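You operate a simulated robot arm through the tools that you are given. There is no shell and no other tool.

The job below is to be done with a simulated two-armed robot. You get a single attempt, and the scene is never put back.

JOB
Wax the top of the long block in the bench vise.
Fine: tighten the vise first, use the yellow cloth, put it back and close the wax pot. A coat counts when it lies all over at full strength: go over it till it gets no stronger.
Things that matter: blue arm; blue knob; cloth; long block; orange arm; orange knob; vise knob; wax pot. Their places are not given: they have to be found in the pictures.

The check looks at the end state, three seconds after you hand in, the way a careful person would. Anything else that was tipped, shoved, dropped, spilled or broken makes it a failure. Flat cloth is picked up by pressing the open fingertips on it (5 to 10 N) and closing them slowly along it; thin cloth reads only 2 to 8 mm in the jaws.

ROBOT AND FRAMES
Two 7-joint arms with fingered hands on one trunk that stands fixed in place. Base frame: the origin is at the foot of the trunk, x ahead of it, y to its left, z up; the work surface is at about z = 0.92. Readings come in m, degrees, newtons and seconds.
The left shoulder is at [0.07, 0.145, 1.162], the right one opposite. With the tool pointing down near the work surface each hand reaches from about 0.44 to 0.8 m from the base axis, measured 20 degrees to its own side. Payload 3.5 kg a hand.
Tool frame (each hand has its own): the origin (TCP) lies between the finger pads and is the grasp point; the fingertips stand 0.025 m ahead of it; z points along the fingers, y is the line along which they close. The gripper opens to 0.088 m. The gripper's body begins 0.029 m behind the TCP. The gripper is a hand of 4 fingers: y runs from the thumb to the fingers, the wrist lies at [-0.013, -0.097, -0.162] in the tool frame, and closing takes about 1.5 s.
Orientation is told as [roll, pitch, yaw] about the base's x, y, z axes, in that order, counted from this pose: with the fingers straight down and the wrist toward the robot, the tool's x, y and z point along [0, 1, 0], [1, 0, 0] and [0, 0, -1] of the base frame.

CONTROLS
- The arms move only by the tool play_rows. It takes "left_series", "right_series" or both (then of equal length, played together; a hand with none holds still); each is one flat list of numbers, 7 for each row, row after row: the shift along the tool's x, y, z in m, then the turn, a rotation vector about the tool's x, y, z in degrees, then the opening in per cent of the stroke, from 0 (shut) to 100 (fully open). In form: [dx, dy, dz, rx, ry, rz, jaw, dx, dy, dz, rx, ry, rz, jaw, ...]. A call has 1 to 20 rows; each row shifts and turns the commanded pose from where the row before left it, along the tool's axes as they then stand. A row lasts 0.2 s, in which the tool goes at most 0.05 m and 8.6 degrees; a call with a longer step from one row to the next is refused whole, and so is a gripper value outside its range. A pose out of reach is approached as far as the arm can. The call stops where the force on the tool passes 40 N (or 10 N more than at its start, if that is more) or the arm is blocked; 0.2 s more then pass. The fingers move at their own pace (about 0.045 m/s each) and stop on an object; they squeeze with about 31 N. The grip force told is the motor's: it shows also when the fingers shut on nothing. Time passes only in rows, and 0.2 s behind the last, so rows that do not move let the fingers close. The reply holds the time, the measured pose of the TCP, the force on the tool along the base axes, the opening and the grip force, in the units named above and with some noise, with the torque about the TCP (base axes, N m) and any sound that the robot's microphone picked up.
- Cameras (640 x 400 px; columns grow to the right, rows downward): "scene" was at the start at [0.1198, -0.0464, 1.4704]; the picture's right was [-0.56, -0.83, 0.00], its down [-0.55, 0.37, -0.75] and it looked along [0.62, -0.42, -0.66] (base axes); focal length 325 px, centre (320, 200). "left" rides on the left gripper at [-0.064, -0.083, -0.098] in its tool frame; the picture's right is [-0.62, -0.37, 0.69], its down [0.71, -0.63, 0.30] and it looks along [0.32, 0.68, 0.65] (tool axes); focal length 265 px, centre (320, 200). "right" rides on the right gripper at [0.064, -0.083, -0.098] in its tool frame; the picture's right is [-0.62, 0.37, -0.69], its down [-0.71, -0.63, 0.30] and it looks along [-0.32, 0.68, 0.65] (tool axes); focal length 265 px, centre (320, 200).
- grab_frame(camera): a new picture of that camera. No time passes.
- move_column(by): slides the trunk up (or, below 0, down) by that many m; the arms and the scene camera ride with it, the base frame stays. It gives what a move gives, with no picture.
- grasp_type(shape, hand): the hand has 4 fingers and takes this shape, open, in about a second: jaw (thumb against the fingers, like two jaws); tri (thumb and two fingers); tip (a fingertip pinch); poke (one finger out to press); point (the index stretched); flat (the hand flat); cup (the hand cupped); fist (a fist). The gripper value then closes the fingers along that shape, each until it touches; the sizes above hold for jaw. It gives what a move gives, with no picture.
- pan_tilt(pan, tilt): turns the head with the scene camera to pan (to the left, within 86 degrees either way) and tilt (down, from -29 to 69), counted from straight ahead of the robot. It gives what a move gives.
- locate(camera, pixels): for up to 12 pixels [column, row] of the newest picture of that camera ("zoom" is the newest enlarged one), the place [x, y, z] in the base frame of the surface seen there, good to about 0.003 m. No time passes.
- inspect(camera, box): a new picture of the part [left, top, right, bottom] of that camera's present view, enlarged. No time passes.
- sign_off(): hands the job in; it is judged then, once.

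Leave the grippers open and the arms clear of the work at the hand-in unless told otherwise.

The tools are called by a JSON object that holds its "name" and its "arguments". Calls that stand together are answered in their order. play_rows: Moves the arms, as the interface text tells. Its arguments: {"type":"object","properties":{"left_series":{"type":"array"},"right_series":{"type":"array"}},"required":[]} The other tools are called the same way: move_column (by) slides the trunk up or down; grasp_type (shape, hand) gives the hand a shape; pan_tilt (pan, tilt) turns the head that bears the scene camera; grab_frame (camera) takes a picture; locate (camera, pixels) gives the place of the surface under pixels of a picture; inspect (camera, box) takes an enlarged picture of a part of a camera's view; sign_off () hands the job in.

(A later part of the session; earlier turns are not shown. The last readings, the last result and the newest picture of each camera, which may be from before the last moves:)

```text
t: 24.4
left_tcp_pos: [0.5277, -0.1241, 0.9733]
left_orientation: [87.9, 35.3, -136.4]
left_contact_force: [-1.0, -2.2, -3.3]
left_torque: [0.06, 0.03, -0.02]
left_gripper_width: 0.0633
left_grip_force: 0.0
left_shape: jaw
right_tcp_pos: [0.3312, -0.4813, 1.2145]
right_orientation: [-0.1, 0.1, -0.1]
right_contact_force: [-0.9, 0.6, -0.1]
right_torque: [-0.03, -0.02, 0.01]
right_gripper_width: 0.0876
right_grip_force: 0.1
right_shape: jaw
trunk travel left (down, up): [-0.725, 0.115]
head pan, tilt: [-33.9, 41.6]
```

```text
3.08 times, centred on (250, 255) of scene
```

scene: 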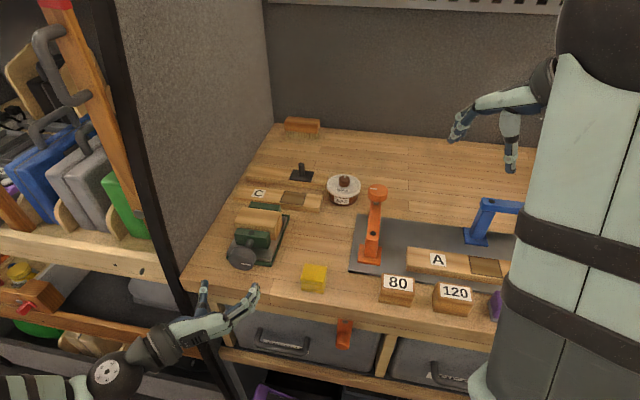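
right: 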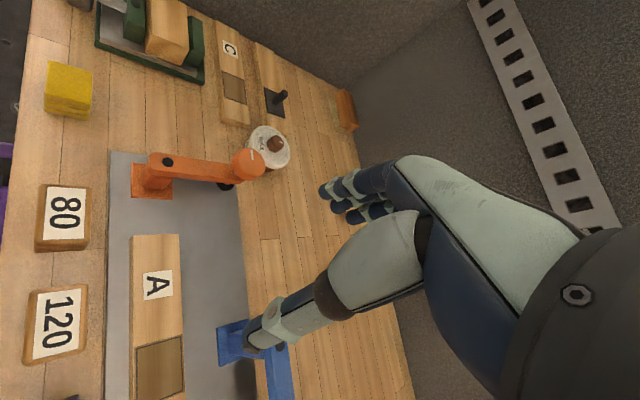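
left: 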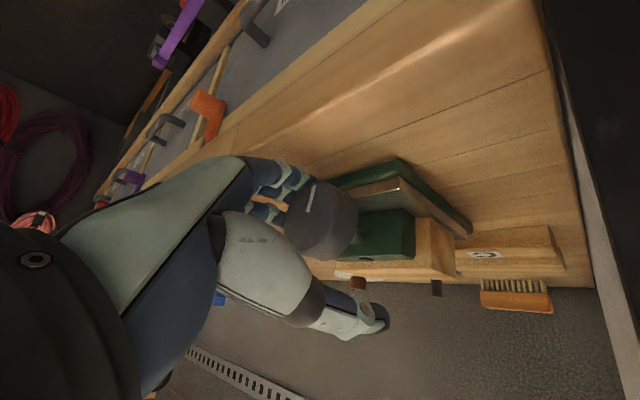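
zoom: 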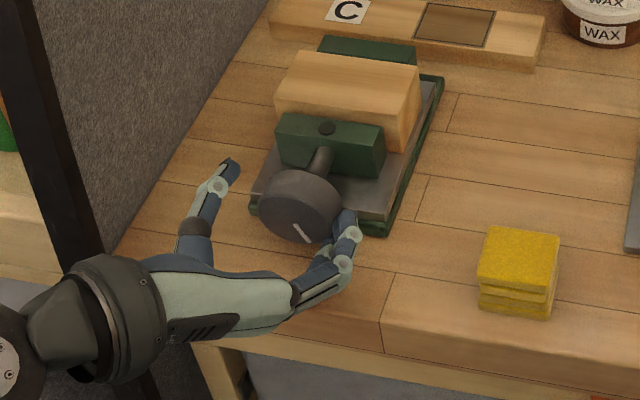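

The force has dropped to about 4 N. The knob slipped back a little (mark down-right). I'll centre the hand on the axis, then back out.

{"name": "play_rows", "arguments": {"left_series": [-0.0064, 0.0118, 0, 0, 0, 0, 72, 0, 0, -0.01, 0, 0, 0, 72, 0, 0, -0.02, 0, 0, 0, 72, 0, 0, -0.02, 0, 0, 0, 72]}}

{"name": "grab_frame", "arguments": {"camera": "left"}}

{"name": "inspect", "arguments": {"camera": "scene", "box": [180, 190, 320, 320]}}

```text
t: 25.4
left_tcp_pos: [0.4962, -0.0984, 0.967]
left_orientation: [87.4, 35.2, -136.7]
left_contact_force: [1.2, 0.9, 0.2]
left_torque: [0.02, 0.0, -0.06]
left_gripper_width: 0.0633
left_grip_force: 0.1
left_shape: jaw
left hand out of reach, approached as far as the arm can: row 4
right_tcp_pos: [0.3317, -0.4813, 1.2125]
right_orientation: [0.0, 0.0, 0.0]
right_contact_force: [0.4, 0.2, 0.1]
right_torque: [0.01, -0.01, -0.01]
right_gripper_width: 0.0874
right_grip_force: 0.1
right_shape: jaw
trunk travel left (down, up): [-0.725, 0.115]
head pan, tilt: [-33.9, 41.6]
```

```text
taken
```

left: 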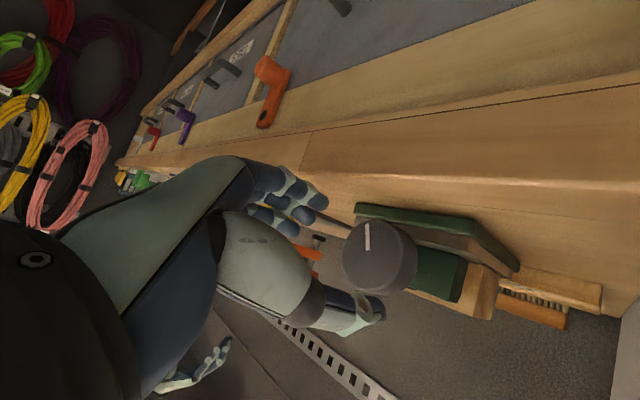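

```text
3.08 times, centred on (250, 255) of scene
```

zoom: 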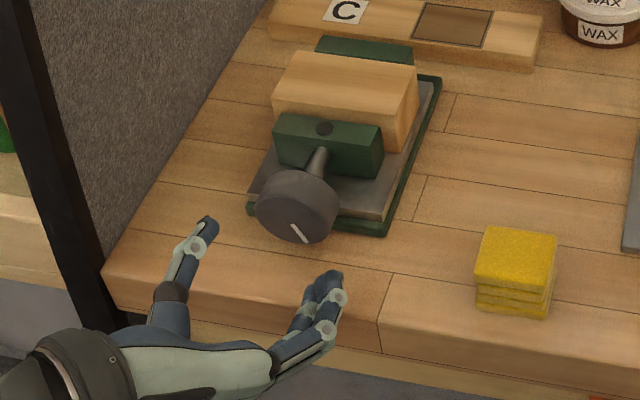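

The hand is free in front of the knob; the mark sits at about 5 o'clock. I'll correct a 2° tilt, roll back through 0° to about −60°, backing out a little, for the next stroke.

{"name": "play_rows", "arguments": {"left_series": [0, 0, 0, 1.2, 1.7, 0, 72, 0, 0, 0, 0, 0, -7, 72, 0, 0, 0, 0, 0, -7, 72, 0, 0, 0, 0, 0, -7, 72, 0, 0, -0.01, 0, 0, -7, 68, 0, 0, -0.01, 0, 0, -7, 64, 0, 0, 0, 0, 0, -7.5, 62, 0, 0, 0, 0, 0, -7.5, 62, 0, 0, 0, 0, 0, -7.5, 62, 0, 0, 0, 0, 0, -7.5, 62, 0, 0, 0, 0, 0, -7.5, 62, 0, 0, 0, 0, 0, -7.5, 62, 0, 0, 0, 0, 0, -7.5, 62, 0, 0, 0, 0, 0, -7.5, 62]}}

```text
t: 28.4
left_tcp_pos: [0.4895, -0.0881, 0.9715]
left_orientation: [90.4, -59.9, -135.6]
left_contact_force: [-0.2, -1.1, 1.0]
left_torque: [0.02, 0.0, -0.03]
left_gripper_width: 0.055
left_grip_force: 0.0
left_shape: jaw
left hand out of reach, approached as far as the arm can: row 1
right_tcp_pos: [0.3307, -0.4815, 1.2134]
right_orientation: [0.0, 0.0, 0.0]
right_contact_force: [-0.7, 0.3, 0.5]
right_torque: [0.02, 0.0, -0.02]
right_gripper_width: 0.0876
right_grip_force: 0.1
right_shape: jaw
trunk travel left (down, up): [-0.725, 0.115]
head pan, tilt: [-33.9, 41.6]
```

I'm now at −60° with the tool pointing along u. I'll correct onto the axis (v 0.280, z 0.963) and check before going in.

{"name": "play_rows", "arguments": {"left_series": [-0.0075, -0.0055, 0, 0, 0, 0, 62, 0, 0, 0, 0, 0, 0, 62]}}

{"name": "grab_frame", "arguments": {"camera": "left"}}

{"name": "inspect", "arguments": {"camera": "scene", "box": [180, 190, 320, 320]}}

```text
t: 29.0
left_tcp_pos: [0.489, -0.0891, 0.9639]
left_orientation: [90.3, -59.8, -135.5]
left_contact_force: [-0.4, -0.8, -0.3]
left_torque: [0.02, 0.01, 0.02]
left_gripper_width: 0.0551
left_grip_force: 0.1
left_shape: jaw
right_tcp_pos: [0.3306, -0.4817, 1.2129]
right_orientation: [-0.1, -0.1, 0.0]
right_contact_force: [0.8, -0.2, -0.3]
right_torque: [-0.02, 0.03, 0.01]
right_gripper_width: 0.0874
right_grip_force: 0.0
right_shape: jaw
trunk travel left (down, up): [-0.725, 0.115]
head pan, tilt: [-33.9, 41.6]
```

```text
taken
```

left: 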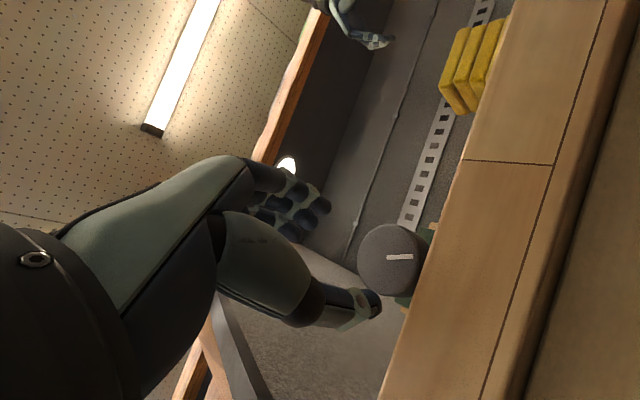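

```text
3.08 times, centred on (250, 255) of scene
```

zoom: 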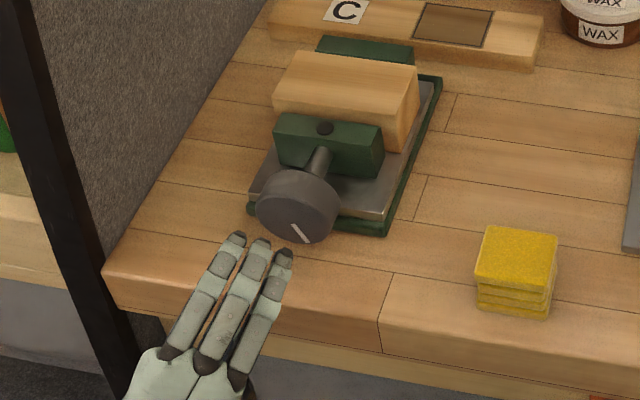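

I'm aligned within 3 mm. I'll nudge right and move forward 5.9 cm around the knob, then close.

{"name": "play_rows", "arguments": {"left_series": [-0.0022, 0.0013, 0, 0, 0, 0, 62, 0, 0, 0.02, 0, 0, 0, 62, 0, 0, 0.02, 0, 0, 0, 62, 0, 0, 0.019, 0, 0, 0, 62, 0, 0, 0, 0, 0, 0, 62]}}

{"name": "inspect", "arguments": {"camera": "left", "box": [200, 120, 440, 320]}}

{"name": "inspect", "arguments": {"camera": "scene", "box": [180, 190, 320, 320]}}

```text
t: 30.2
left_tcp_pos: [0.5302, -0.1315, 0.9627]
left_orientation: [90.4, -59.8, -135.6]
left_contact_force: [0.0, 0.3, 0.4]
left_torque: [0.02, 0.01, -0.01]
left_gripper_width: 0.0553
left_grip_force: 0.0
left_shape: jaw
right_tcp_pos: [0.331, -0.4815, 1.2148]
right_orientation: [-0.1, 0.0, 0.0]
right_contact_force: [0.4, 0.5, -0.1]
right_torque: [0.02, 0.0, -0.02]
right_gripper_width: 0.0876
right_grip_force: 0.0
right_shape: jaw
trunk travel left (down, up): [-0.725, 0.115]
head pan, tilt: [-33.9, 41.6]
```

```text
2.00 times, centred on (320, 220) of left
```

zoom: 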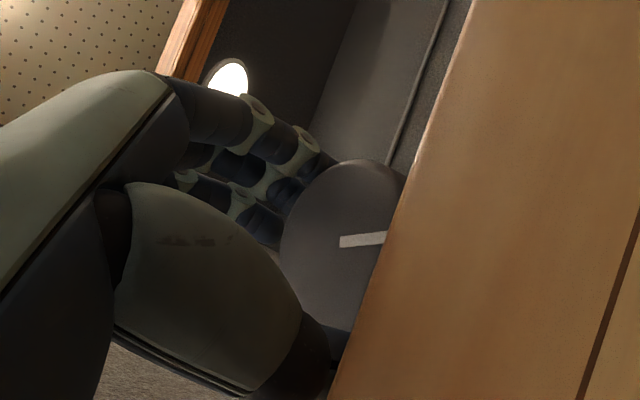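

```text
3.08 times, centred on (250, 255) of scene
```

zoom: 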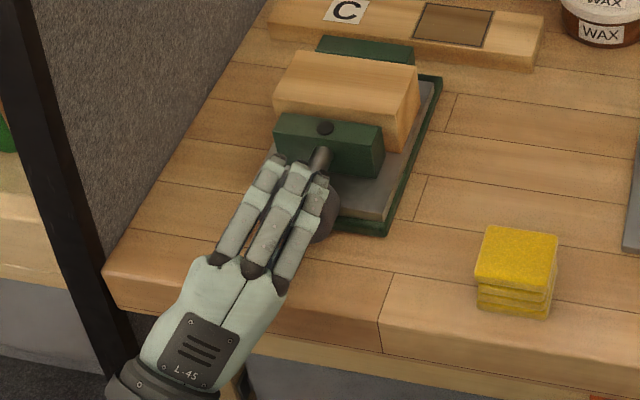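

No contact force yet, and the fingers are around the knob. I'll close and let it settle.

{"name": "play_rows", "arguments": {"left_series": [0, 0, 0, 0, 0, 0, 0, 0, 0, 0, 0, 0, 0, 0, 0, 0, 0, 0, 0, 0, 0, 0, 0, 0, 0, 0, 0, 0]}}

```text
t: 31.2
left_tcp_pos: [0.5297, -0.132, 0.9646]
left_orientation: [90.3, -59.8, -135.6]
left_contact_force: [1.4, 1.7, -2.6]
left_torque: [0.03, 0.03, 0.0]
left_gripper_width: 0.0402
left_grip_force: 31.1
left_shape: jaw
right_tcp_pos: [0.3316, -0.4812, 1.214]
right_orientation: [-0.1, 0.0, 0.0]
right_contact_force: [-0.5, -1.1, -0.4]
right_torque: [0.03, -0.02, 0.0]
right_gripper_width: 0.0875
right_grip_force: 0.1
right_shape: jaw
trunk travel left (down, up): [-0.725, 0.115]
head pan, tilt: [-33.9, 41.6]
```

Gripped. I'll turn clockwise 60° with a slight forward follow.

{"name": "play_rows", "arguments": {"left_series": [0, 0, 0.0002, 0, 0, 6, 0, 0, 0, 0.0002, 0, 0, 6, 0, 0, 0, 0.0002, 0, 0, 6, 0, 0, 0, 0.0002, 0, 0, 6, 0, 0, 0, 0.0002, 0, 0, 6, 0, 0, 0, 0.0002, 0, 0, 6, 0, 0, 0, 0.0002, 0, 0, 6, 0, 0, 0, 0.0002, 0, 0, 6, 0, 0, 0, 0.0002, 0, 0, 6, 0, 0, 0, 0.0002, 0, 0, 6, 0]}}

{"name": "inspect", "arguments": {"camera": "left", "box": [200, 120, 440, 320]}}

{"name": "inspect", "arguments": {"camera": "scene", "box": [180, 190, 320, 320]}}

```text
t: 33.4
left_tcp_pos: [0.5296, -0.135, 0.9633]
left_orientation: [90.3, 0.3, -135.3]
left_contact_force: [4.9, -1.4, 9.6]
left_torque: [-0.17, -0.07, -0.04]
left_gripper_width: 0.04
left_grip_force: 31.0
left_shape: jaw
right_tcp_pos: [0.3301, -0.4819, 1.2139]
right_orientation: [0.0, 0.1, 0.0]
right_contact_force: [0.3, 1.3, 0.2]
right_torque: [0.01, 0.02, -0.04]
right_gripper_width: 0.0878
right_grip_force: 0.0
right_shape: jaw
trunk travel left (down, up): [-0.725, 0.115]
head pan, tilt: [-33.9, 41.6]
```

```text
2.00 times, centred on (320, 220) of left
```

zoom: 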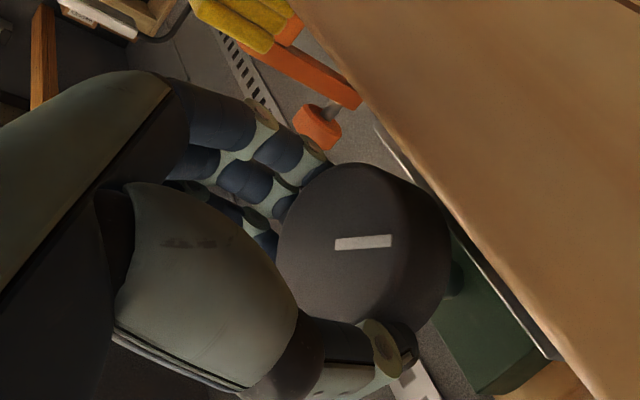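

```text
3.08 times, centred on (250, 255) of scene
```

zoom: 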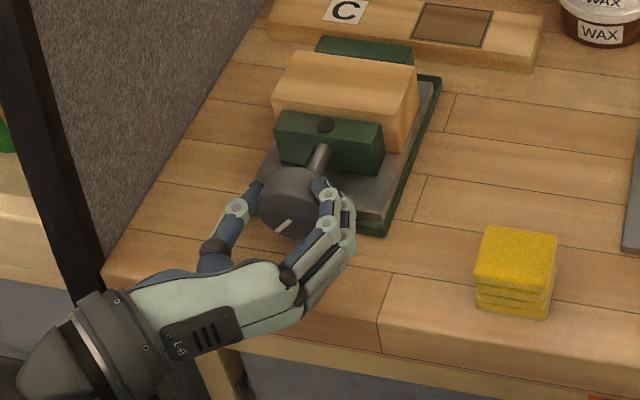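

The mark is past 6 o'clock (about 7:30). The torque is still small. I'll continue 36° more with a 1 mm upward relief.

{"name": "play_rows", "arguments": {"left_series": [0.001, 0, 0.0002, 0, 0, 6, 0, 0, 0, 0.0002, 0, 0, 6, 0, 0, 0, 0.0002, 0, 0, 6, 0, 0, 0, 0.0002, 0, 0, 6, 0, 0, 0, 0.0002, 0, 0, 6, 0, 0, 0, 0.0002, 0, 0, 6, 0]}}

{"name": "inspect", "arguments": {"camera": "left", "box": [200, 120, 440, 320]}}

{"name": "inspect", "arguments": {"camera": "scene", "box": [180, 190, 320, 320]}}

```text
t: 34.8
left_tcp_pos: [0.529, -0.1357, 0.964]
left_orientation: [90.1, 36.4, -135.3]
left_contact_force: [0.6, -6.5, 4.0]
left_torque: [-0.08, 0.01, -0.11]
left_gripper_width: 0.04
left_grip_force: 30.8
left_shape: jaw
right_tcp_pos: [0.3302, -0.4843, 1.2136]
right_orientation: [0.1, 0.0, -0.1]
right_contact_force: [-0.1, -0.2, -0.8]
right_torque: [0.01, -0.02, -0.02]
right_gripper_width: 0.0877
right_grip_force: 0.0
right_shape: jaw
trunk travel left (down, up): [-0.725, 0.115]
head pan, tilt: [-33.9, 41.6]
```

```text
2.00 times, centred on (320, 220) of left
```

zoom: 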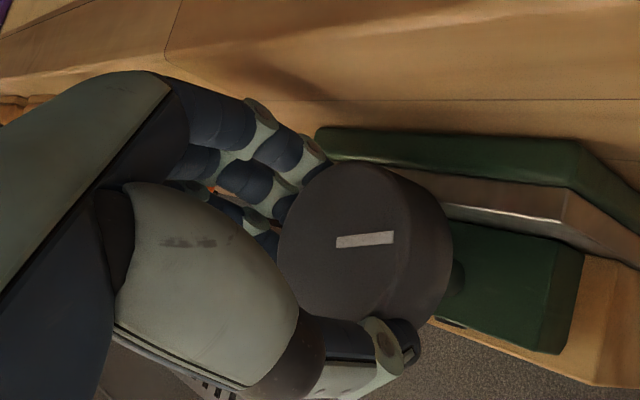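

```text
3.08 times, centred on (250, 255) of scene
```

zoom: 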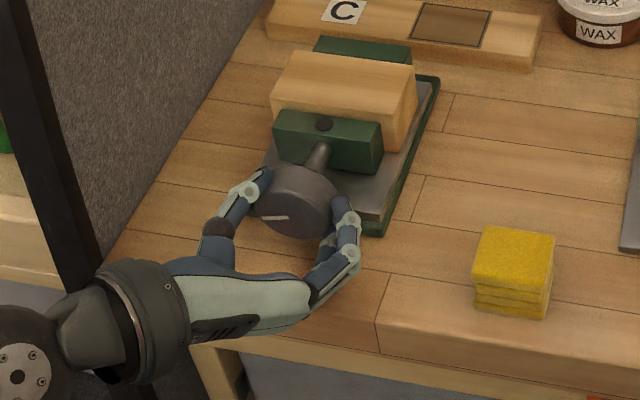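

The mark is now at 9 o'clock with still no firm resistance. I'll open to 62 % and roll back in place around the knob to −60° (about 7 mm of clearance on each side) for the next stroke.

{"name": "play_rows", "arguments": {"left_series": [0, 0, 0, 0, 0, 0, 64, 0, 0, 0, 0, 0, 0, 64, 0, 0, 0, 0, 0, 0, 64, 0, 0, 0, 0, 0, -8, 64, 0, 0, 0, 0, 0, -8, 64, 0, 0, 0, 0, 0, -8, 64, 0, 0, 0, 0, 0, -8, 64, 0, 0, 0, 0, 0, -8, 64, 0, 0, 0, 0, 0, -8, 64, 0, 0, 0, 0, 0, -8, 64, 0, 0, 0, 0, 0, -8, 64, 0, 0, 0, 0, 0, -8, 64, 0, 0, 0, 0, 0, -8, 64, 0, 0, 0, 0, 0, -8, 64, 0, 0, 0, 0, 0, -8, 64]}}

{"name": "inspect", "arguments": {"camera": "left", "box": [200, 120, 440, 320]}}

{"name": "inspect", "arguments": {"camera": "scene", "box": [180, 190, 320, 320]}}

```text
t: 38.0
left_tcp_pos: [0.5291, -0.1349, 0.9643]
left_orientation: [90.4, -59.9, -135.6]
left_contact_force: [-0.1, -0.6, -0.4]
left_torque: [0.03, 0.0, -0.01]
left_gripper_width: 0.0559
left_grip_force: 0.0
left_shape: jaw
right_tcp_pos: [0.3304, -0.4823, 1.214]
right_orientation: [-0.1, 0.0, -0.1]
right_contact_force: [0.4, -0.7, 0.0]
right_torque: [-0.02, 0.0, 0.05]
right_gripper_width: 0.0874
right_grip_force: 0.1
right_shape: jaw
trunk travel left (down, up): [-0.725, 0.115]
head pan, tilt: [-33.9, 41.6]
```

```text
2.00 times, centred on (320, 220) of left
```

zoom: 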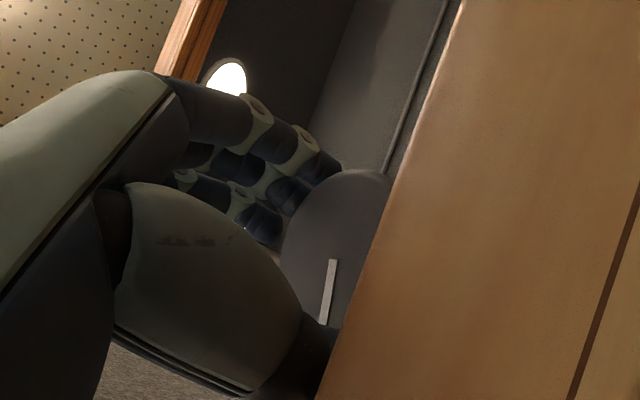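

```text
3.08 times, centred on (250, 255) of scene
```

zoom: 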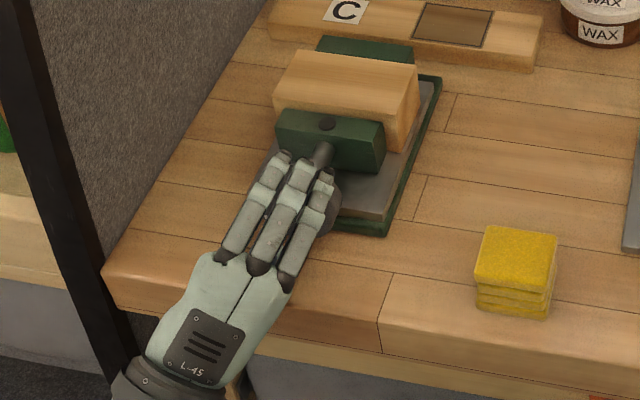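

The roll-back in place worked with no force. Now another close and clockwise stroke of 96°.

{"name": "play_rows", "arguments": {"left_series": [0, 0, 0, 0, 0, 0, 0, 0, 0, 0, 0, 0, 0, 0, 0, 0, 0, 0, 0, 0, 0, 0, 0, 0, 0, 0, 0, 0, 0, 0, 0.0002, 0, 0, 6, 0, 0, 0, 0.0002, 0, 0, 6, 0, 0, 0, 0.0002, 0, 0, 6, 0, 0, 0, 0.0002, 0, 0, 6, 0, 0, 0, 0.0002, 0, 0, 6, 0, 0, 0, 0.0002, 0, 0, 6, 0, 0, 0, 0.0002, 0, 0, 6, 0, 0, 0, 0.0002, 0, 0, 6, 0, 0, 0, 0.0002, 0, 0, 6, 0, 0, 0, 0.0002, 0, 0, 6, 0]}}

{"name": "inspect", "arguments": {"camera": "left", "box": [200, 120, 440, 320]}}

{"name": "inspect", "arguments": {"camera": "scene", "box": [180, 190, 320, 320]}}

```text
t: 41.0
left_tcp_pos: [0.5309, -0.1361, 0.9654]
left_orientation: [90.3, 0.3, -135.3]
left_contact_force: [-1.8, -0.5, 2.1]
left_torque: [-0.12, 0.07, -0.03]
left_gripper_width: 0.0407
left_grip_force: 31.1
left_shape: jaw
right_tcp_pos: [0.3299, -0.4813, 1.2145]
right_orientation: [-0.1, -0.1, 0.0]
right_contact_force: [-0.4, -0.3, 0.4]
right_torque: [-0.01, 0.01, -0.05]
right_gripper_width: 0.0876
right_grip_force: 0.1
right_shape: jaw
trunk travel left (down, up): [-0.725, 0.115]
head pan, tilt: [-33.9, 41.6]
```

```text
2.00 times, centred on (320, 220) of left
```

zoom: 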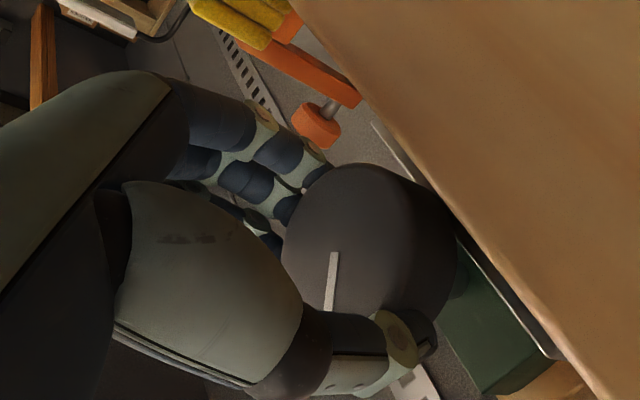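

```text
3.08 times, centred on (250, 255) of scene
```

zoom: 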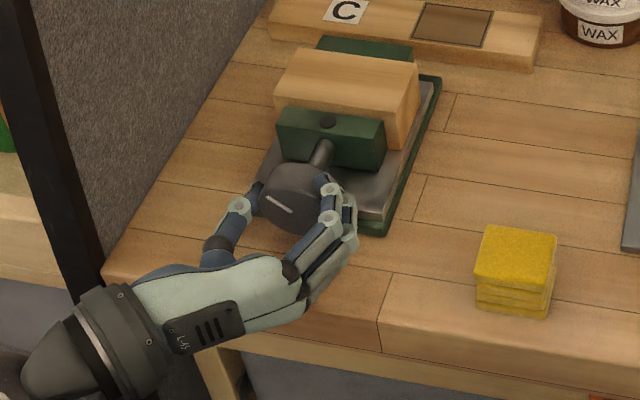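

The mark is at about 10:30 and torque about −0.13 N m. I'll continue 36°.

{"name": "play_rows", "arguments": {"left_series": [0, 0, 0.0002, 0, 0, 6, 0, 0, 0, 0.0002, 0, 0, 6, 0, 0, 0, 0.0002, 0, 0, 6, 0, 0, 0, 0.0002, 0, 0, 6, 0, 0, 0, 0.0002, 0, 0, 6, 0, 0, 0, 0.0002, 0, 0, 6, 0]}}

{"name": "inspect", "arguments": {"camera": "left", "box": [200, 120, 440, 320]}}

{"name": "inspect", "arguments": {"camera": "scene", "box": [180, 190, 320, 320]}}

```text
t: 42.4
left_tcp_pos: [0.5296, -0.1371, 0.9668]
left_orientation: [90.2, 36.4, -135.2]
left_contact_force: [-9.1, 0.7, 1.3]
left_torque: [-0.08, 0.12, -0.21]
left_gripper_width: 0.0405
left_grip_force: 31.0
left_shape: jaw
right_tcp_pos: [0.3278, -0.4827, 1.2145]
right_orientation: [0.0, -0.1, 0.0]
right_contact_force: [0.7, 0.2, -1.0]
right_torque: [-0.03, -0.02, 0.03]
right_gripper_width: 0.0877
right_grip_force: 0.2
right_shape: jaw
trunk travel left (down, up): [-0.725, 0.115]
head pan, tilt: [-33.9, 41.6]
```

```text
2.00 times, centred on (320, 220) of left
```

zoom: 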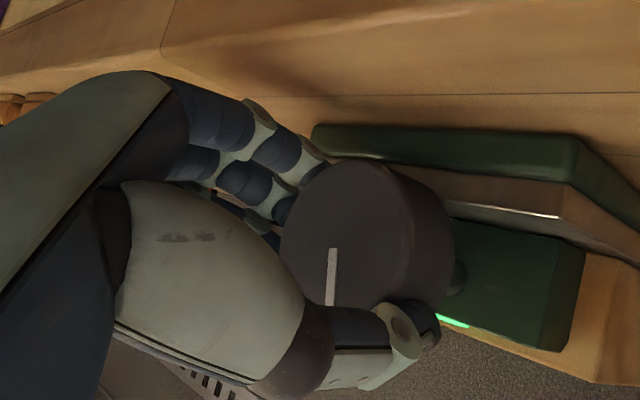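

```text
3.08 times, centred on (250, 255) of scene
```

zoom: 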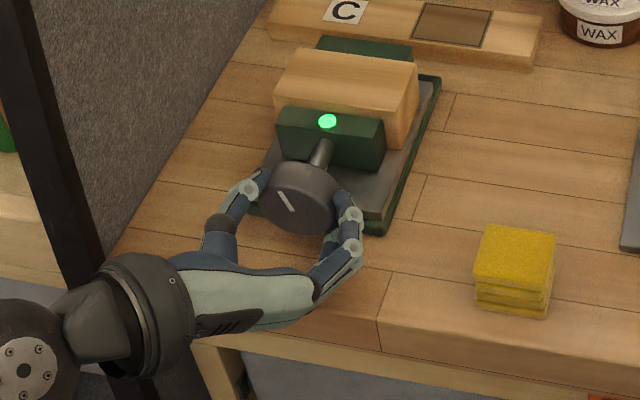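

The dark dot on the vise jaw has lit up green, so the vise is tight. I'll open the fingers without turning, roll back a bit in place, and back out.

{"name": "play_rows", "arguments": {"left_series": [0, 0, 0, 0, 0, 0, 64, 0, 0, 0, 0, 0, 0, 64, 0, 0, 0, 0, 0, 0, 64]}}

{"name": "inspect", "arguments": {"camera": "left", "box": [200, 120, 440, 320]}}

{"name": "inspect", "arguments": {"camera": "scene", "box": [180, 190, 320, 320]}}

```text
t: 43.2
left_tcp_pos: [0.5329, -0.1373, 0.9652]
left_orientation: [90.3, 36.3, -135.0]
left_contact_force: [-0.4, 0.7, 0.1]
left_torque: [0.0, -0.01, 0.01]
left_gripper_width: 0.0558
left_grip_force: 0.0
left_shape: jaw
right_tcp_pos: [0.3288, -0.4814, 1.2141]
right_orientation: [0.0, 0.0, 0.0]
right_contact_force: [-0.2, 1.0, -1.3]
right_torque: [0.02, 0.01, -0.02]
right_gripper_width: 0.0875
right_grip_force: 0.1
right_shape: jaw
trunk travel left (down, up): [-0.725, 0.115]
head pan, tilt: [-33.9, 41.6]
```

```text
2.00 times, centred on (320, 220) of left
```

zoom: 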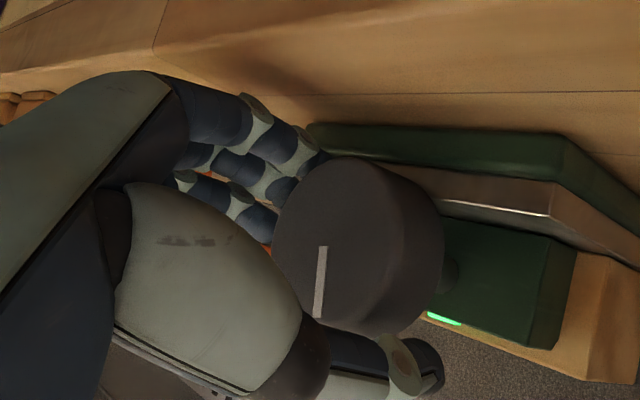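

```text
3.08 times, centred on (250, 255) of scene
```

zoom: 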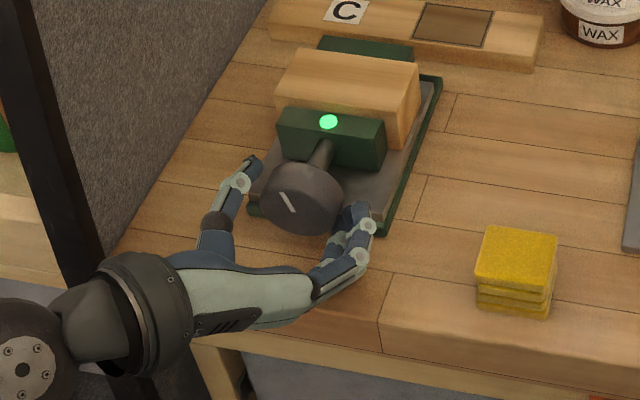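

The light stays green. I'll roll back 36° in place with the fingers clear, then withdraw 9 cm.

{"name": "play_rows", "arguments": {"left_series": [0, 0, 0, 0, 0, -6, 66, 0, 0, 0, 0, 0, -6, 66, 0, 0, 0, 0, 0, -6, 66, 0, 0, 0, 0, 0, -6, 66, 0, 0, 0, 0, 0, -6, 66, 0, 0, 0, 0, 0, -6, 66, 0, 0, -0.02, 0, 0, 0, 66, 0, 0, -0.025, 0, 0, 0, 66, 0, 0, -0.025, 0, 0, 0, 80, 0, 0, -0.02, 0, 0, 0, 100]}}

{"name": "grab_frame", "arguments": {"camera": "scene"}}

{"name": "inspect", "arguments": {"camera": "scene", "box": [180, 190, 320, 320]}}

```text
t: 45.4
left_tcp_pos: [0.4677, -0.0732, 0.9648]
left_orientation: [90.2, 0.2, -135.4]
left_contact_force: [-0.2, -0.2, -0.1]
left_torque: [-0.03, 0.02, 0.0]
left_gripper_width: 0.0875
left_grip_force: 0.1
left_shape: jaw
right_tcp_pos: [0.3296, -0.4809, 1.214]
right_orientation: [0.0, 0.0, 0.1]
right_contact_force: [-0.9, -0.1, -0.5]
right_torque: [-0.01, -0.02, -0.02]
right_gripper_width: 0.0875
right_grip_force: 0.0
right_shape: jaw
trunk travel left (down, up): [-0.725, 0.115]
head pan, tilt: [-33.9, 41.6]
```

```text
taken
```

scene: 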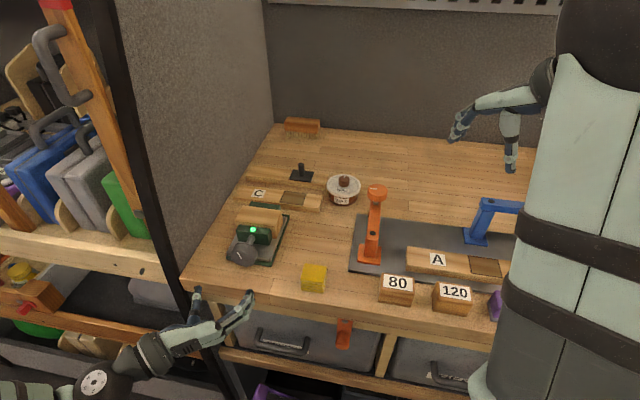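

```text
3.08 times, centred on (250, 255) of scene
```

zoom: 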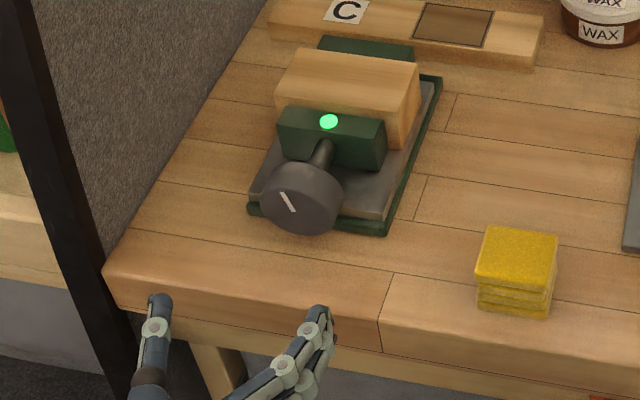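

The vise is tight, with the green light on. Next is the wax pot. I'll enlarge the pot and the orange arm beside it, from the scene and from the right hand.

{"name": "inspect", "arguments": {"camera": "scene", "box": [315, 160, 375, 215]}}

{"name": "locate", "arguments": {"camera": "zoom", "pixels": [[300, 170], [300, 220], [305, 240], [160, 270], [480, 270], [300, 400], [320, 330], [300, 345], [220, 190], [400, 190], [300, 180], [300, 300]]}}

{"name": "inspect", "arguments": {"camera": "scene", "box": [340, 170, 410, 275]}}

{"name": "inspect", "arguments": {"camera": "right", "box": [230, 80, 330, 190]}}

```text
7.27 times, centred on (345, 188) of scene
```

zoom: 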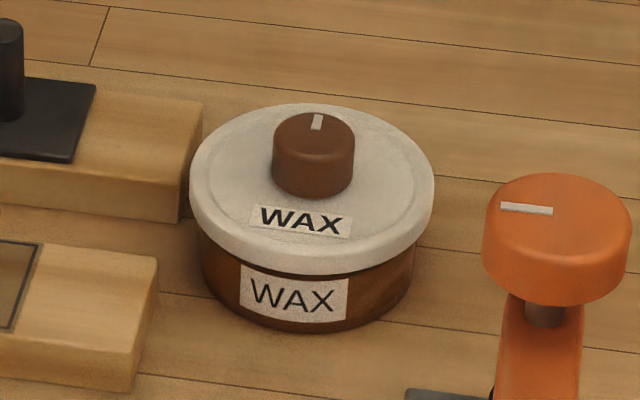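

```text
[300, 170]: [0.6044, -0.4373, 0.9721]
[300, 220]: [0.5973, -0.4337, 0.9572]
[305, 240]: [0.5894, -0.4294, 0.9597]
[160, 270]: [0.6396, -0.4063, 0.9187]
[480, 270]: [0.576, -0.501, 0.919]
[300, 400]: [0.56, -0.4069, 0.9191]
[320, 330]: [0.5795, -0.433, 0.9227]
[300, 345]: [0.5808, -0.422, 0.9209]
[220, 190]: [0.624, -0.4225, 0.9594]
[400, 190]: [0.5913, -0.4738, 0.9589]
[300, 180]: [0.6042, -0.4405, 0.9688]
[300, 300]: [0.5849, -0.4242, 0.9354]
```

```text
3.81 times, centred on (375, 222) of scene
```

zoom: 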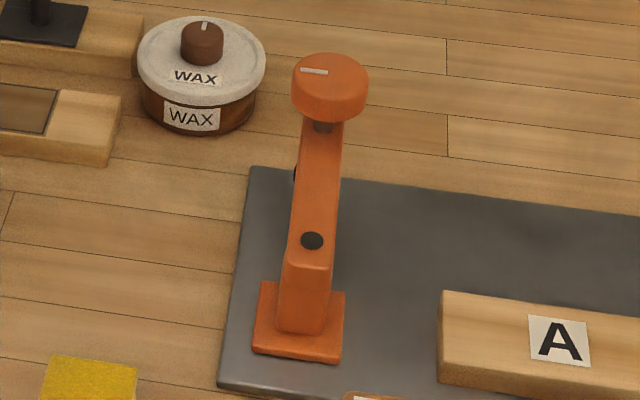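

```text
3.64 times, centred on (280, 135) of right
```

zoom: 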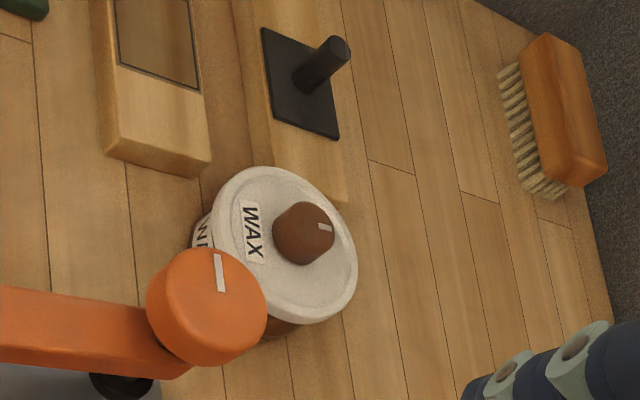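

The lid has a brown knob with a mark on it. I'll measure the lid and knob carefully by locating several pixels on the knob top and the lid rim.

{"name": "inspect", "arguments": {"camera": "scene", "box": [315, 160, 375, 215]}}

{"name": "locate", "arguments": {"camera": "zoom", "pixels": [[282, 130], [345, 130], [313, 118], [313, 150], [313, 140], [200, 190], [425, 190], [312, 108], [305, 252], [280, 175], [350, 175], [313, 192]]}}

{"name": "inspect", "arguments": {"camera": "right", "box": [230, 80, 330, 190]}}

{"name": "locate", "arguments": {"camera": "zoom", "pixels": [[310, 230], [285, 235], [325, 215], [325, 250], [220, 200], [350, 270], [280, 172], [310, 310], [250, 225], [200, 280], [250, 320], [160, 310]]}}

```text
7.27 times, centred on (345, 188) of scene
```

zoom: 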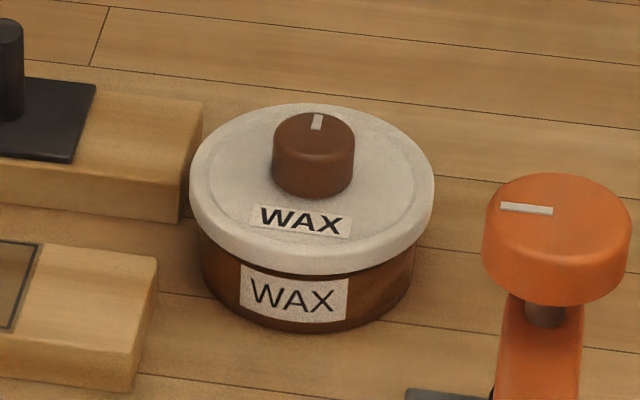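

```text
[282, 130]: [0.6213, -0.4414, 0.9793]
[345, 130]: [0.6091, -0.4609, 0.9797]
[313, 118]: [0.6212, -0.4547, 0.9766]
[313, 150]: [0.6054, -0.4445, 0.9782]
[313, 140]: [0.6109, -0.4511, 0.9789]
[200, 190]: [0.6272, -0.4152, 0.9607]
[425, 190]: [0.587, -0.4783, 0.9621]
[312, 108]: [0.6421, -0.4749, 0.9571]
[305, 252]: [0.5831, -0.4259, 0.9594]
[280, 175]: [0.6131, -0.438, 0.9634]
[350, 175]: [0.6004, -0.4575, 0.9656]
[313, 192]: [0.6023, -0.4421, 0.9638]
```

```text
3.64 times, centred on (280, 135) of right
```

zoom: 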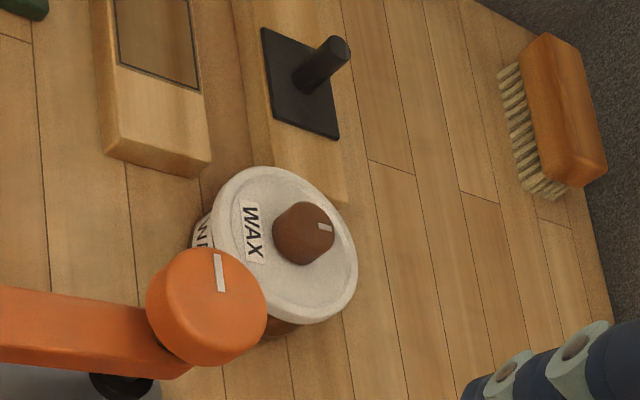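

```text
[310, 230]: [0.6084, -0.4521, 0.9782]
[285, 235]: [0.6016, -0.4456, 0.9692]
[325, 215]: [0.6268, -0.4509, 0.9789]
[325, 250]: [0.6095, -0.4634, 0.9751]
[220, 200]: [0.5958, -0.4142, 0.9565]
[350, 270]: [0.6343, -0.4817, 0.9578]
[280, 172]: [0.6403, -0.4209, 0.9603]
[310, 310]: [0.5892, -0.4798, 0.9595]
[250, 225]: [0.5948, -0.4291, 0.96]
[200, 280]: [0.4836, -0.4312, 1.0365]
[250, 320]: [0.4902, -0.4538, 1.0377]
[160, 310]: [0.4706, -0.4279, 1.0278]
```

Pot centre is about (0.613, −0.4505). Its knob is 23 mm across with its top at z≈0.979, and the lid top is at about 0.960. The orange clamp knob tops out near z=1.037, so I'll travel above it. I'll raise the left hand out of the way, and yaw the right hand −30° and bring it above the pot at z≈1.21.

{"name": "play_rows", "arguments": {"left_series": [0.04, 0, 0, 0, 0, 0, 100, 0.04, 0, 0, 0, 0, 0, 100, 0.04, 0, 0, 0, 0, 0, 100, 0.04, 0, 0, 0, 0, 0, 100, 0.04, 0, 0, 0, 0, 0, 100, 0.03, 0, 0, 0, 0, 0, 100, 0, 0, 0, 0, 0, 0, 100, 0, 0, 0, 0, 0, 0, 100, 0, 0, 0, 0, 0, 0, 100, 0, 0, 0, 0, 0, 0, 100, 0, 0, 0, 0, 0, 0, 100, 0, 0, 0, 0, 0, 0, 100], "right_series": [0, 0, 0, 0, 0, 7.5, 100, 0, 0, 0, 0, 0, 7.5, 100, 0, 0, 0, 0, 0, 7.5, 100, 0, 0, 0, 0, 0, 7.5, 100, 0.021, 0.0286, 0, 0, 0, 0, 100, 0.021, 0.0286, 0, 0, 0, 0, 100, 0.021, 0.0286, 0, 0, 0, 0, 100, 0.021, 0.0286, 0, 0, 0, 0, 100, 0.021, 0.0286, 0, 0, 0, 0, 100, 0.021, 0.0286, 0, 0, 0, 0, 100, 0.021, 0.0286, 0, 0, 0, 0, 100, 0.021, 0.0286, 0, 0, 0, 0, 100]}}

{"name": "grab_frame", "arguments": {"camera": "scene"}}

{"name": "grab_frame", "arguments": {"camera": "right"}}

```text
t: 48.0
left_tcp_pos: [0.4714, -0.0752, 1.1944]
left_orientation: [90.1, 0.2, -135.3]
left_contact_force: [-0.2, 0.8, 0.4]
left_torque: [-0.02, -0.02, -0.05]
left_gripper_width: 0.0875
left_grip_force: 0.1
left_shape: jaw
right_tcp_pos: [0.6143, -0.4508, 1.2152]
right_orientation: [-0.1, 0.2, -30.1]
right_contact_force: [0.9, 0.2, 0.3]
right_torque: [-0.01, -0.04, 0.03]
right_gripper_width: 0.0879
right_grip_force: 0.1
right_shape: jaw
trunk travel left (down, up): [-0.725, 0.115]
head pan, tilt: [-33.9, 41.6]
```

```text
taken
```

scene: 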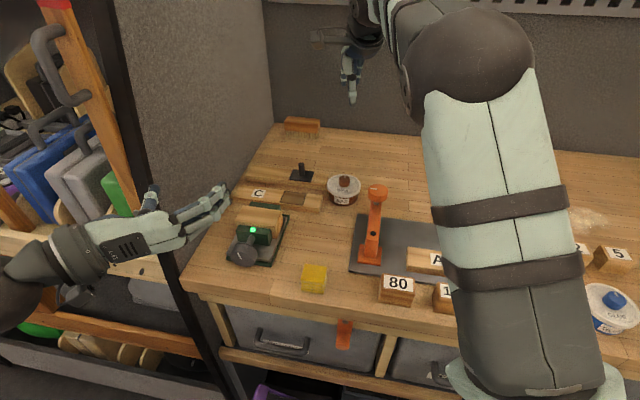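

```text
taken
```

right: 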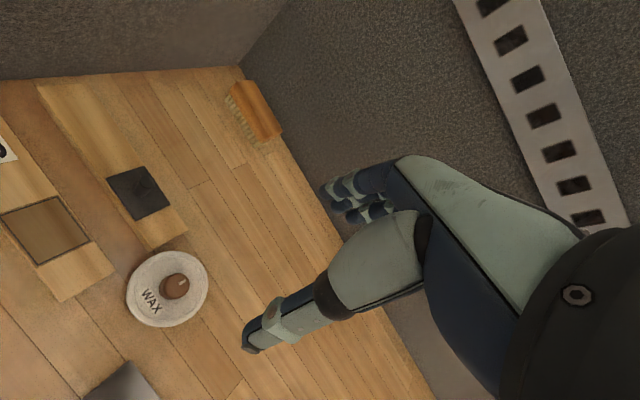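

The right hand is above the pot. The right camera shows the pot lid at (167,289). I'll measure its centre from here.

{"name": "inspect", "arguments": {"camera": "right", "box": [110, 240, 230, 340]}}

{"name": "locate", "arguments": {"camera": "right", "pixels": [[172, 286], [176, 284], [128, 290], [206, 282], [168, 252], [160, 325], [163, 289], [190, 288], [176, 298], [180, 276]]}}

```text
4.00 times, centred on (170, 290) of right
```

zoom: 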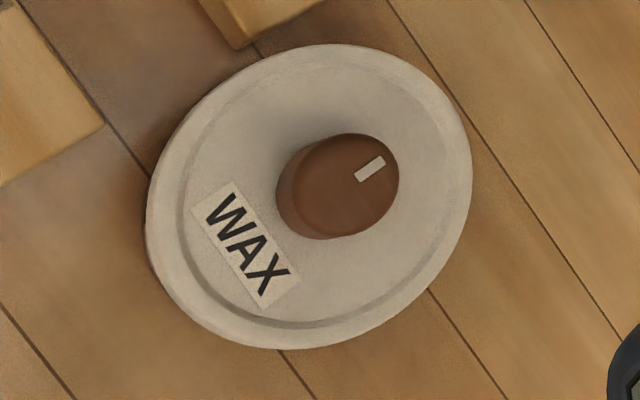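

```text
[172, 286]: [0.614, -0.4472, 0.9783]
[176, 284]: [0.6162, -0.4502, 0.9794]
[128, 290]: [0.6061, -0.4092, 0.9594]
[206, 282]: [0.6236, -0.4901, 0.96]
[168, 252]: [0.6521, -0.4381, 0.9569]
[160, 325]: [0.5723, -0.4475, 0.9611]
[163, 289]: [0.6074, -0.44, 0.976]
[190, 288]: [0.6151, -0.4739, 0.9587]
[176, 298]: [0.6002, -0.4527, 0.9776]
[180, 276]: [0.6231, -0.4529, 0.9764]
```

Lid knob centre is confirmed near (0.614, −0.450), right below the TCP. I'll narrow the fingers to 50 % and descend to z≈1.02, then look.

{"name": "play_rows", "arguments": {"right_series": [0, 0, 0.04, 0, 0, 0, 50, 0, 0, 0.04, 0, 0, 0, 50, 0, 0, 0.04, 0, 0, 0, 50, 0, 0, 0.04, 0, 0, 0, 50, 0, 0, 0.035, 0, 0, 0, 50, 0, 0, 0, 0, 0, 0, 50]}}

{"name": "grab_frame", "arguments": {"camera": "scene"}}

{"name": "grab_frame", "arguments": {"camera": "right"}}

{"name": "inspect", "arguments": {"camera": "scene", "box": [280, 110, 420, 260]}}

```text
t: 49.4
left_tcp_pos: [0.4691, -0.0733, 1.1971]
left_orientation: [90.2, 0.2, -135.3]
left_contact_force: [0.0, -1.3, -0.3]
left_torque: [0.0, -0.01, -0.01]
left_gripper_width: 0.0877
left_grip_force: 0.1
left_shape: jaw
right_tcp_pos: [0.6108, -0.4495, 1.0187]
right_orientation: [0.0, 0.0, -30.0]
right_contact_force: [0.4, 0.2, 0.1]
right_torque: [-0.01, 0.05, -0.01]
right_gripper_width: 0.0444
right_grip_force: 0.0
right_shape: jaw
trunk travel left (down, up): [-0.725, 0.115]
head pan, tilt: [-33.9, 41.6]
```

```text
taken
```

scene: 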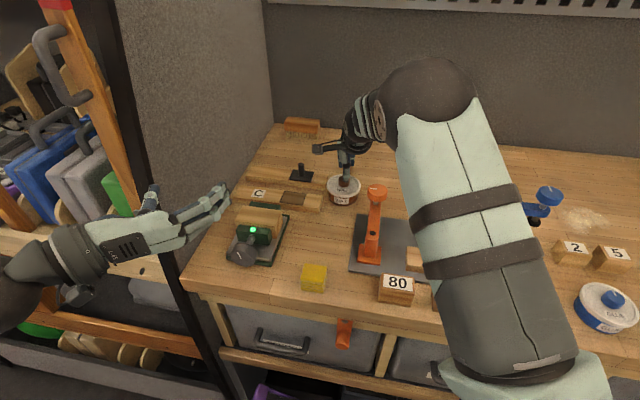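

```text
taken
```

right: 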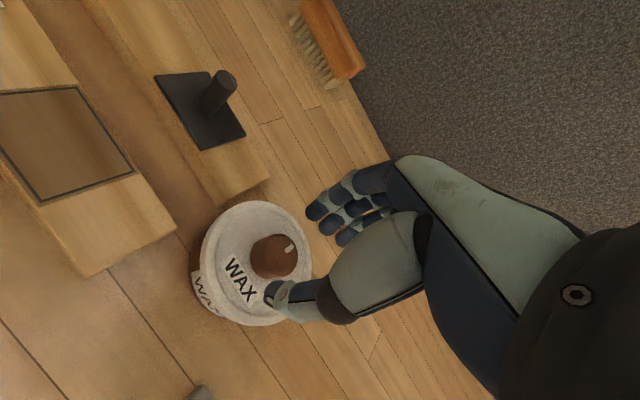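

```text
2.67 times, centred on (350, 185) of scene
```

zoom: 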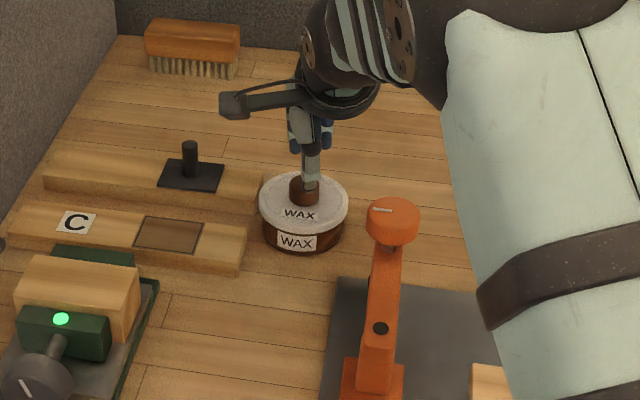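

The fingers stand around the lid knob. I'll correct 3 mm and lower to z≈0.988, so the tips end just above the lid.

{"name": "play_rows", "arguments": {"right_series": [0.001, 0.003, 0.01, 0, 0, 0, 50, 0, 0, 0.01, 0, 0, 0, 50, 0, 0, 0.01, 0, 0, 0, 50, 0, 0, 0, 0, 0, 0, 50]}}

{"name": "grab_frame", "arguments": {"camera": "right"}}

{"name": "inspect", "arguments": {"camera": "scene", "box": [310, 140, 380, 215]}}

```text
t: 50.4
left_tcp_pos: [0.4699, -0.0741, 1.1972]
left_orientation: [90.2, 0.2, -135.3]
left_contact_force: [-0.2, -0.5, -0.2]
left_torque: [-0.03, 0.02, -0.01]
left_gripper_width: 0.0876
left_grip_force: 0.0
left_shape: jaw
right_tcp_pos: [0.6154, -0.4517, 0.9894]
right_orientation: [0.0, 0.0, -30.0]
right_contact_force: [0.0, 0.1, 0.6]
right_torque: [-0.02, 0.05, -0.01]
right_gripper_width: 0.0446
right_grip_force: 0.1
right_shape: jaw
trunk travel left (down, up): [-0.725, 0.115]
head pan, tilt: [-33.9, 41.6]
```

```text
taken
```

right: 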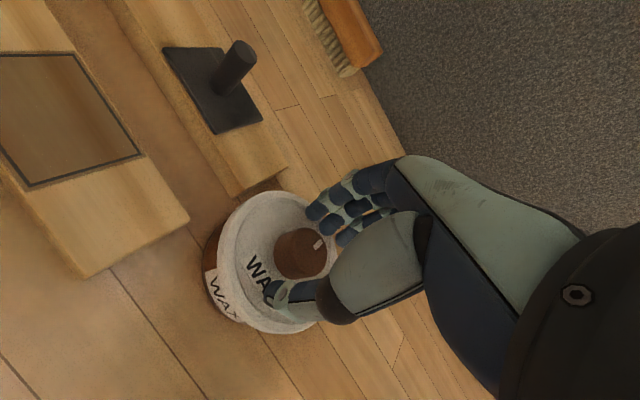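

```text
5.33 times, centred on (345, 178) of scene
```

zoom: 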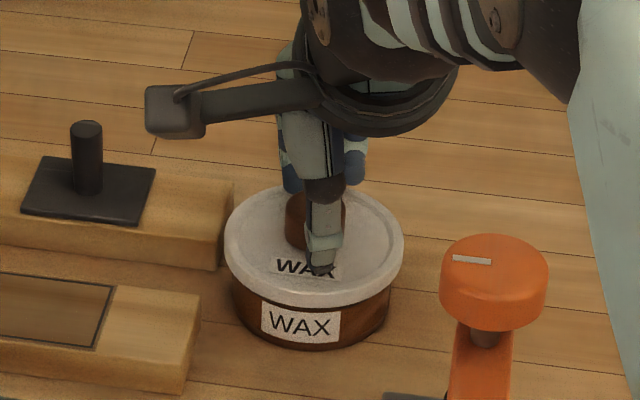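

The tips are just above the lid and the knob is between them. I'll close gently.

{"name": "play_rows", "arguments": {"right_series": [0, 0, 0, 0, 0, 0, 30, 0, 0, 0, 0, 0, 0, 10, 0, 0, 0, 0, 0, 0, 0, 0, 0, 0, 0, 0, 0, 0, 0, 0, 0, 0, 0, 0, 0, 0, 0, 0, 0, 0, 0, 0]}}

{"name": "grab_frame", "arguments": {"camera": "right"}}

{"name": "inspect", "arguments": {"camera": "scene", "box": [310, 140, 380, 215]}}

```text
t: 51.8
left_tcp_pos: [0.4703, -0.0734, 1.1968]
left_orientation: [90.2, 0.2, -135.3]
left_contact_force: [0.9, -0.2, 0.2]
left_torque: [0.01, 0.0, 0.01]
left_gripper_width: 0.0874
left_grip_force: 0.1
left_shape: jaw
right_tcp_pos: [0.6156, -0.4519, 0.989]
right_orientation: [0.0, 0.0, -30.0]
right_contact_force: [-1.7, 0.4, -0.3]
right_torque: [0.03, 0.02, 0.01]
right_gripper_width: 0.0192
right_grip_force: 31.5
right_shape: jaw
trunk travel left (down, up): [-0.725, 0.115]
head pan, tilt: [-33.9, 41.6]
heard: snap
```

```text
taken
```

right: 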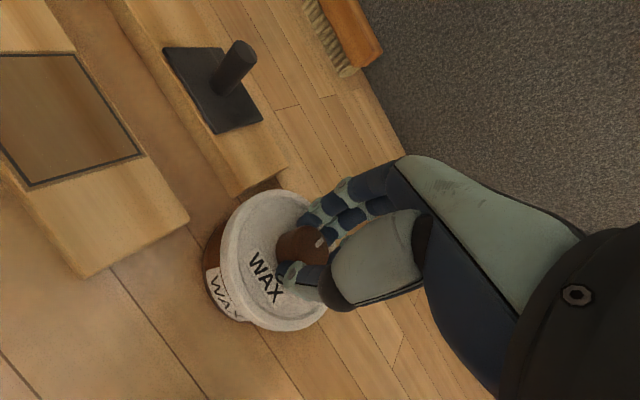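

```text
5.33 times, centred on (345, 178) of scene
```

zoom: 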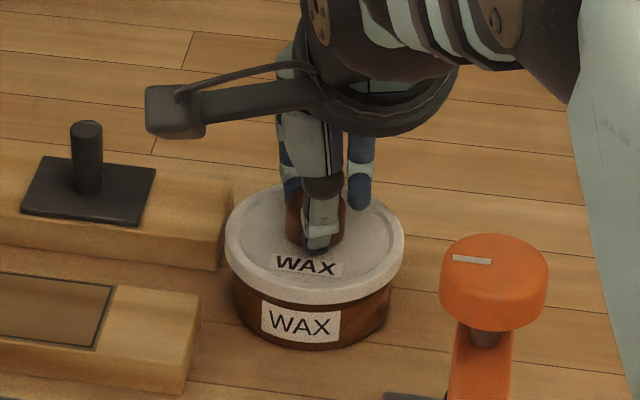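

I'm holding the lid knob (19 mm) and heard a "snap". I'll lift very slowly and see whether the lid comes off alone.

{"name": "play_rows", "arguments": {"right_series": [0, 0, -0.003, 0, 0, 0, 0, 0, 0, -0.004, 0, 0, 0, 0, 0, 0, -0.005, 0, 0, 0, 0, 0, 0, 0, 0, 0, 0, 0]}}

{"name": "inspect", "arguments": {"camera": "scene", "box": [310, 140, 380, 215]}}

{"name": "grab_frame", "arguments": {"camera": "right"}}

```text
t: 52.8
left_tcp_pos: [0.4689, -0.0733, 1.1954]
left_orientation: [90.2, 0.2, -135.2]
left_contact_force: [-0.5, 0.0, -0.2]
left_torque: [-0.01, -0.01, -0.01]
left_gripper_width: 0.0877
left_grip_force: 0.0
left_shape: jaw
right_tcp_pos: [0.6154, -0.4509, 1.0007]
right_orientation: [0.0, 0.0, -30.0]
right_contact_force: [0.4, -0.1, -0.2]
right_torque: [-0.03, 0.01, 0.03]
right_gripper_width: 0.0192
right_grip_force: 31.0
right_shape: jaw
trunk travel left (down, up): [-0.725, 0.115]
head pan, tilt: [-33.9, 41.6]
```

```text
5.33 times, centred on (345, 178) of scene
```

zoom: 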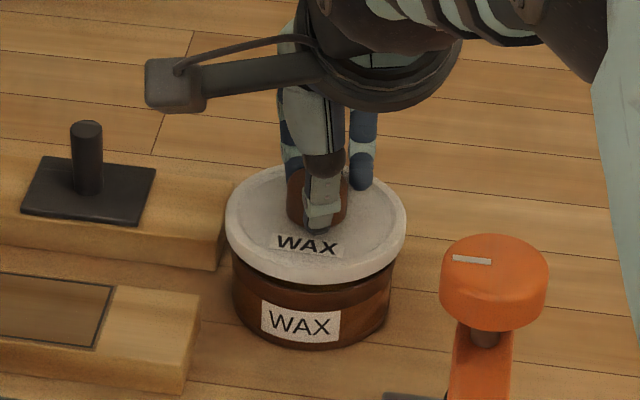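

```text
taken
```

right: 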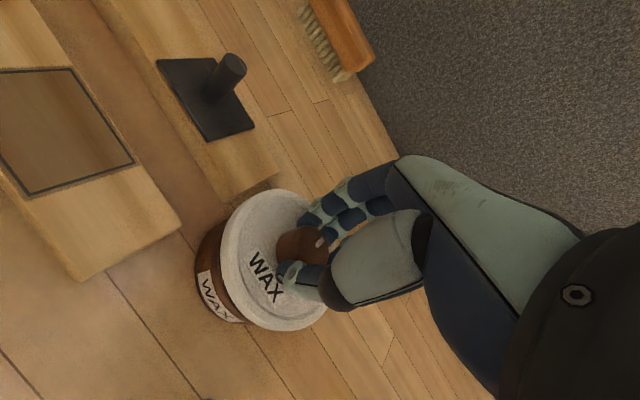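

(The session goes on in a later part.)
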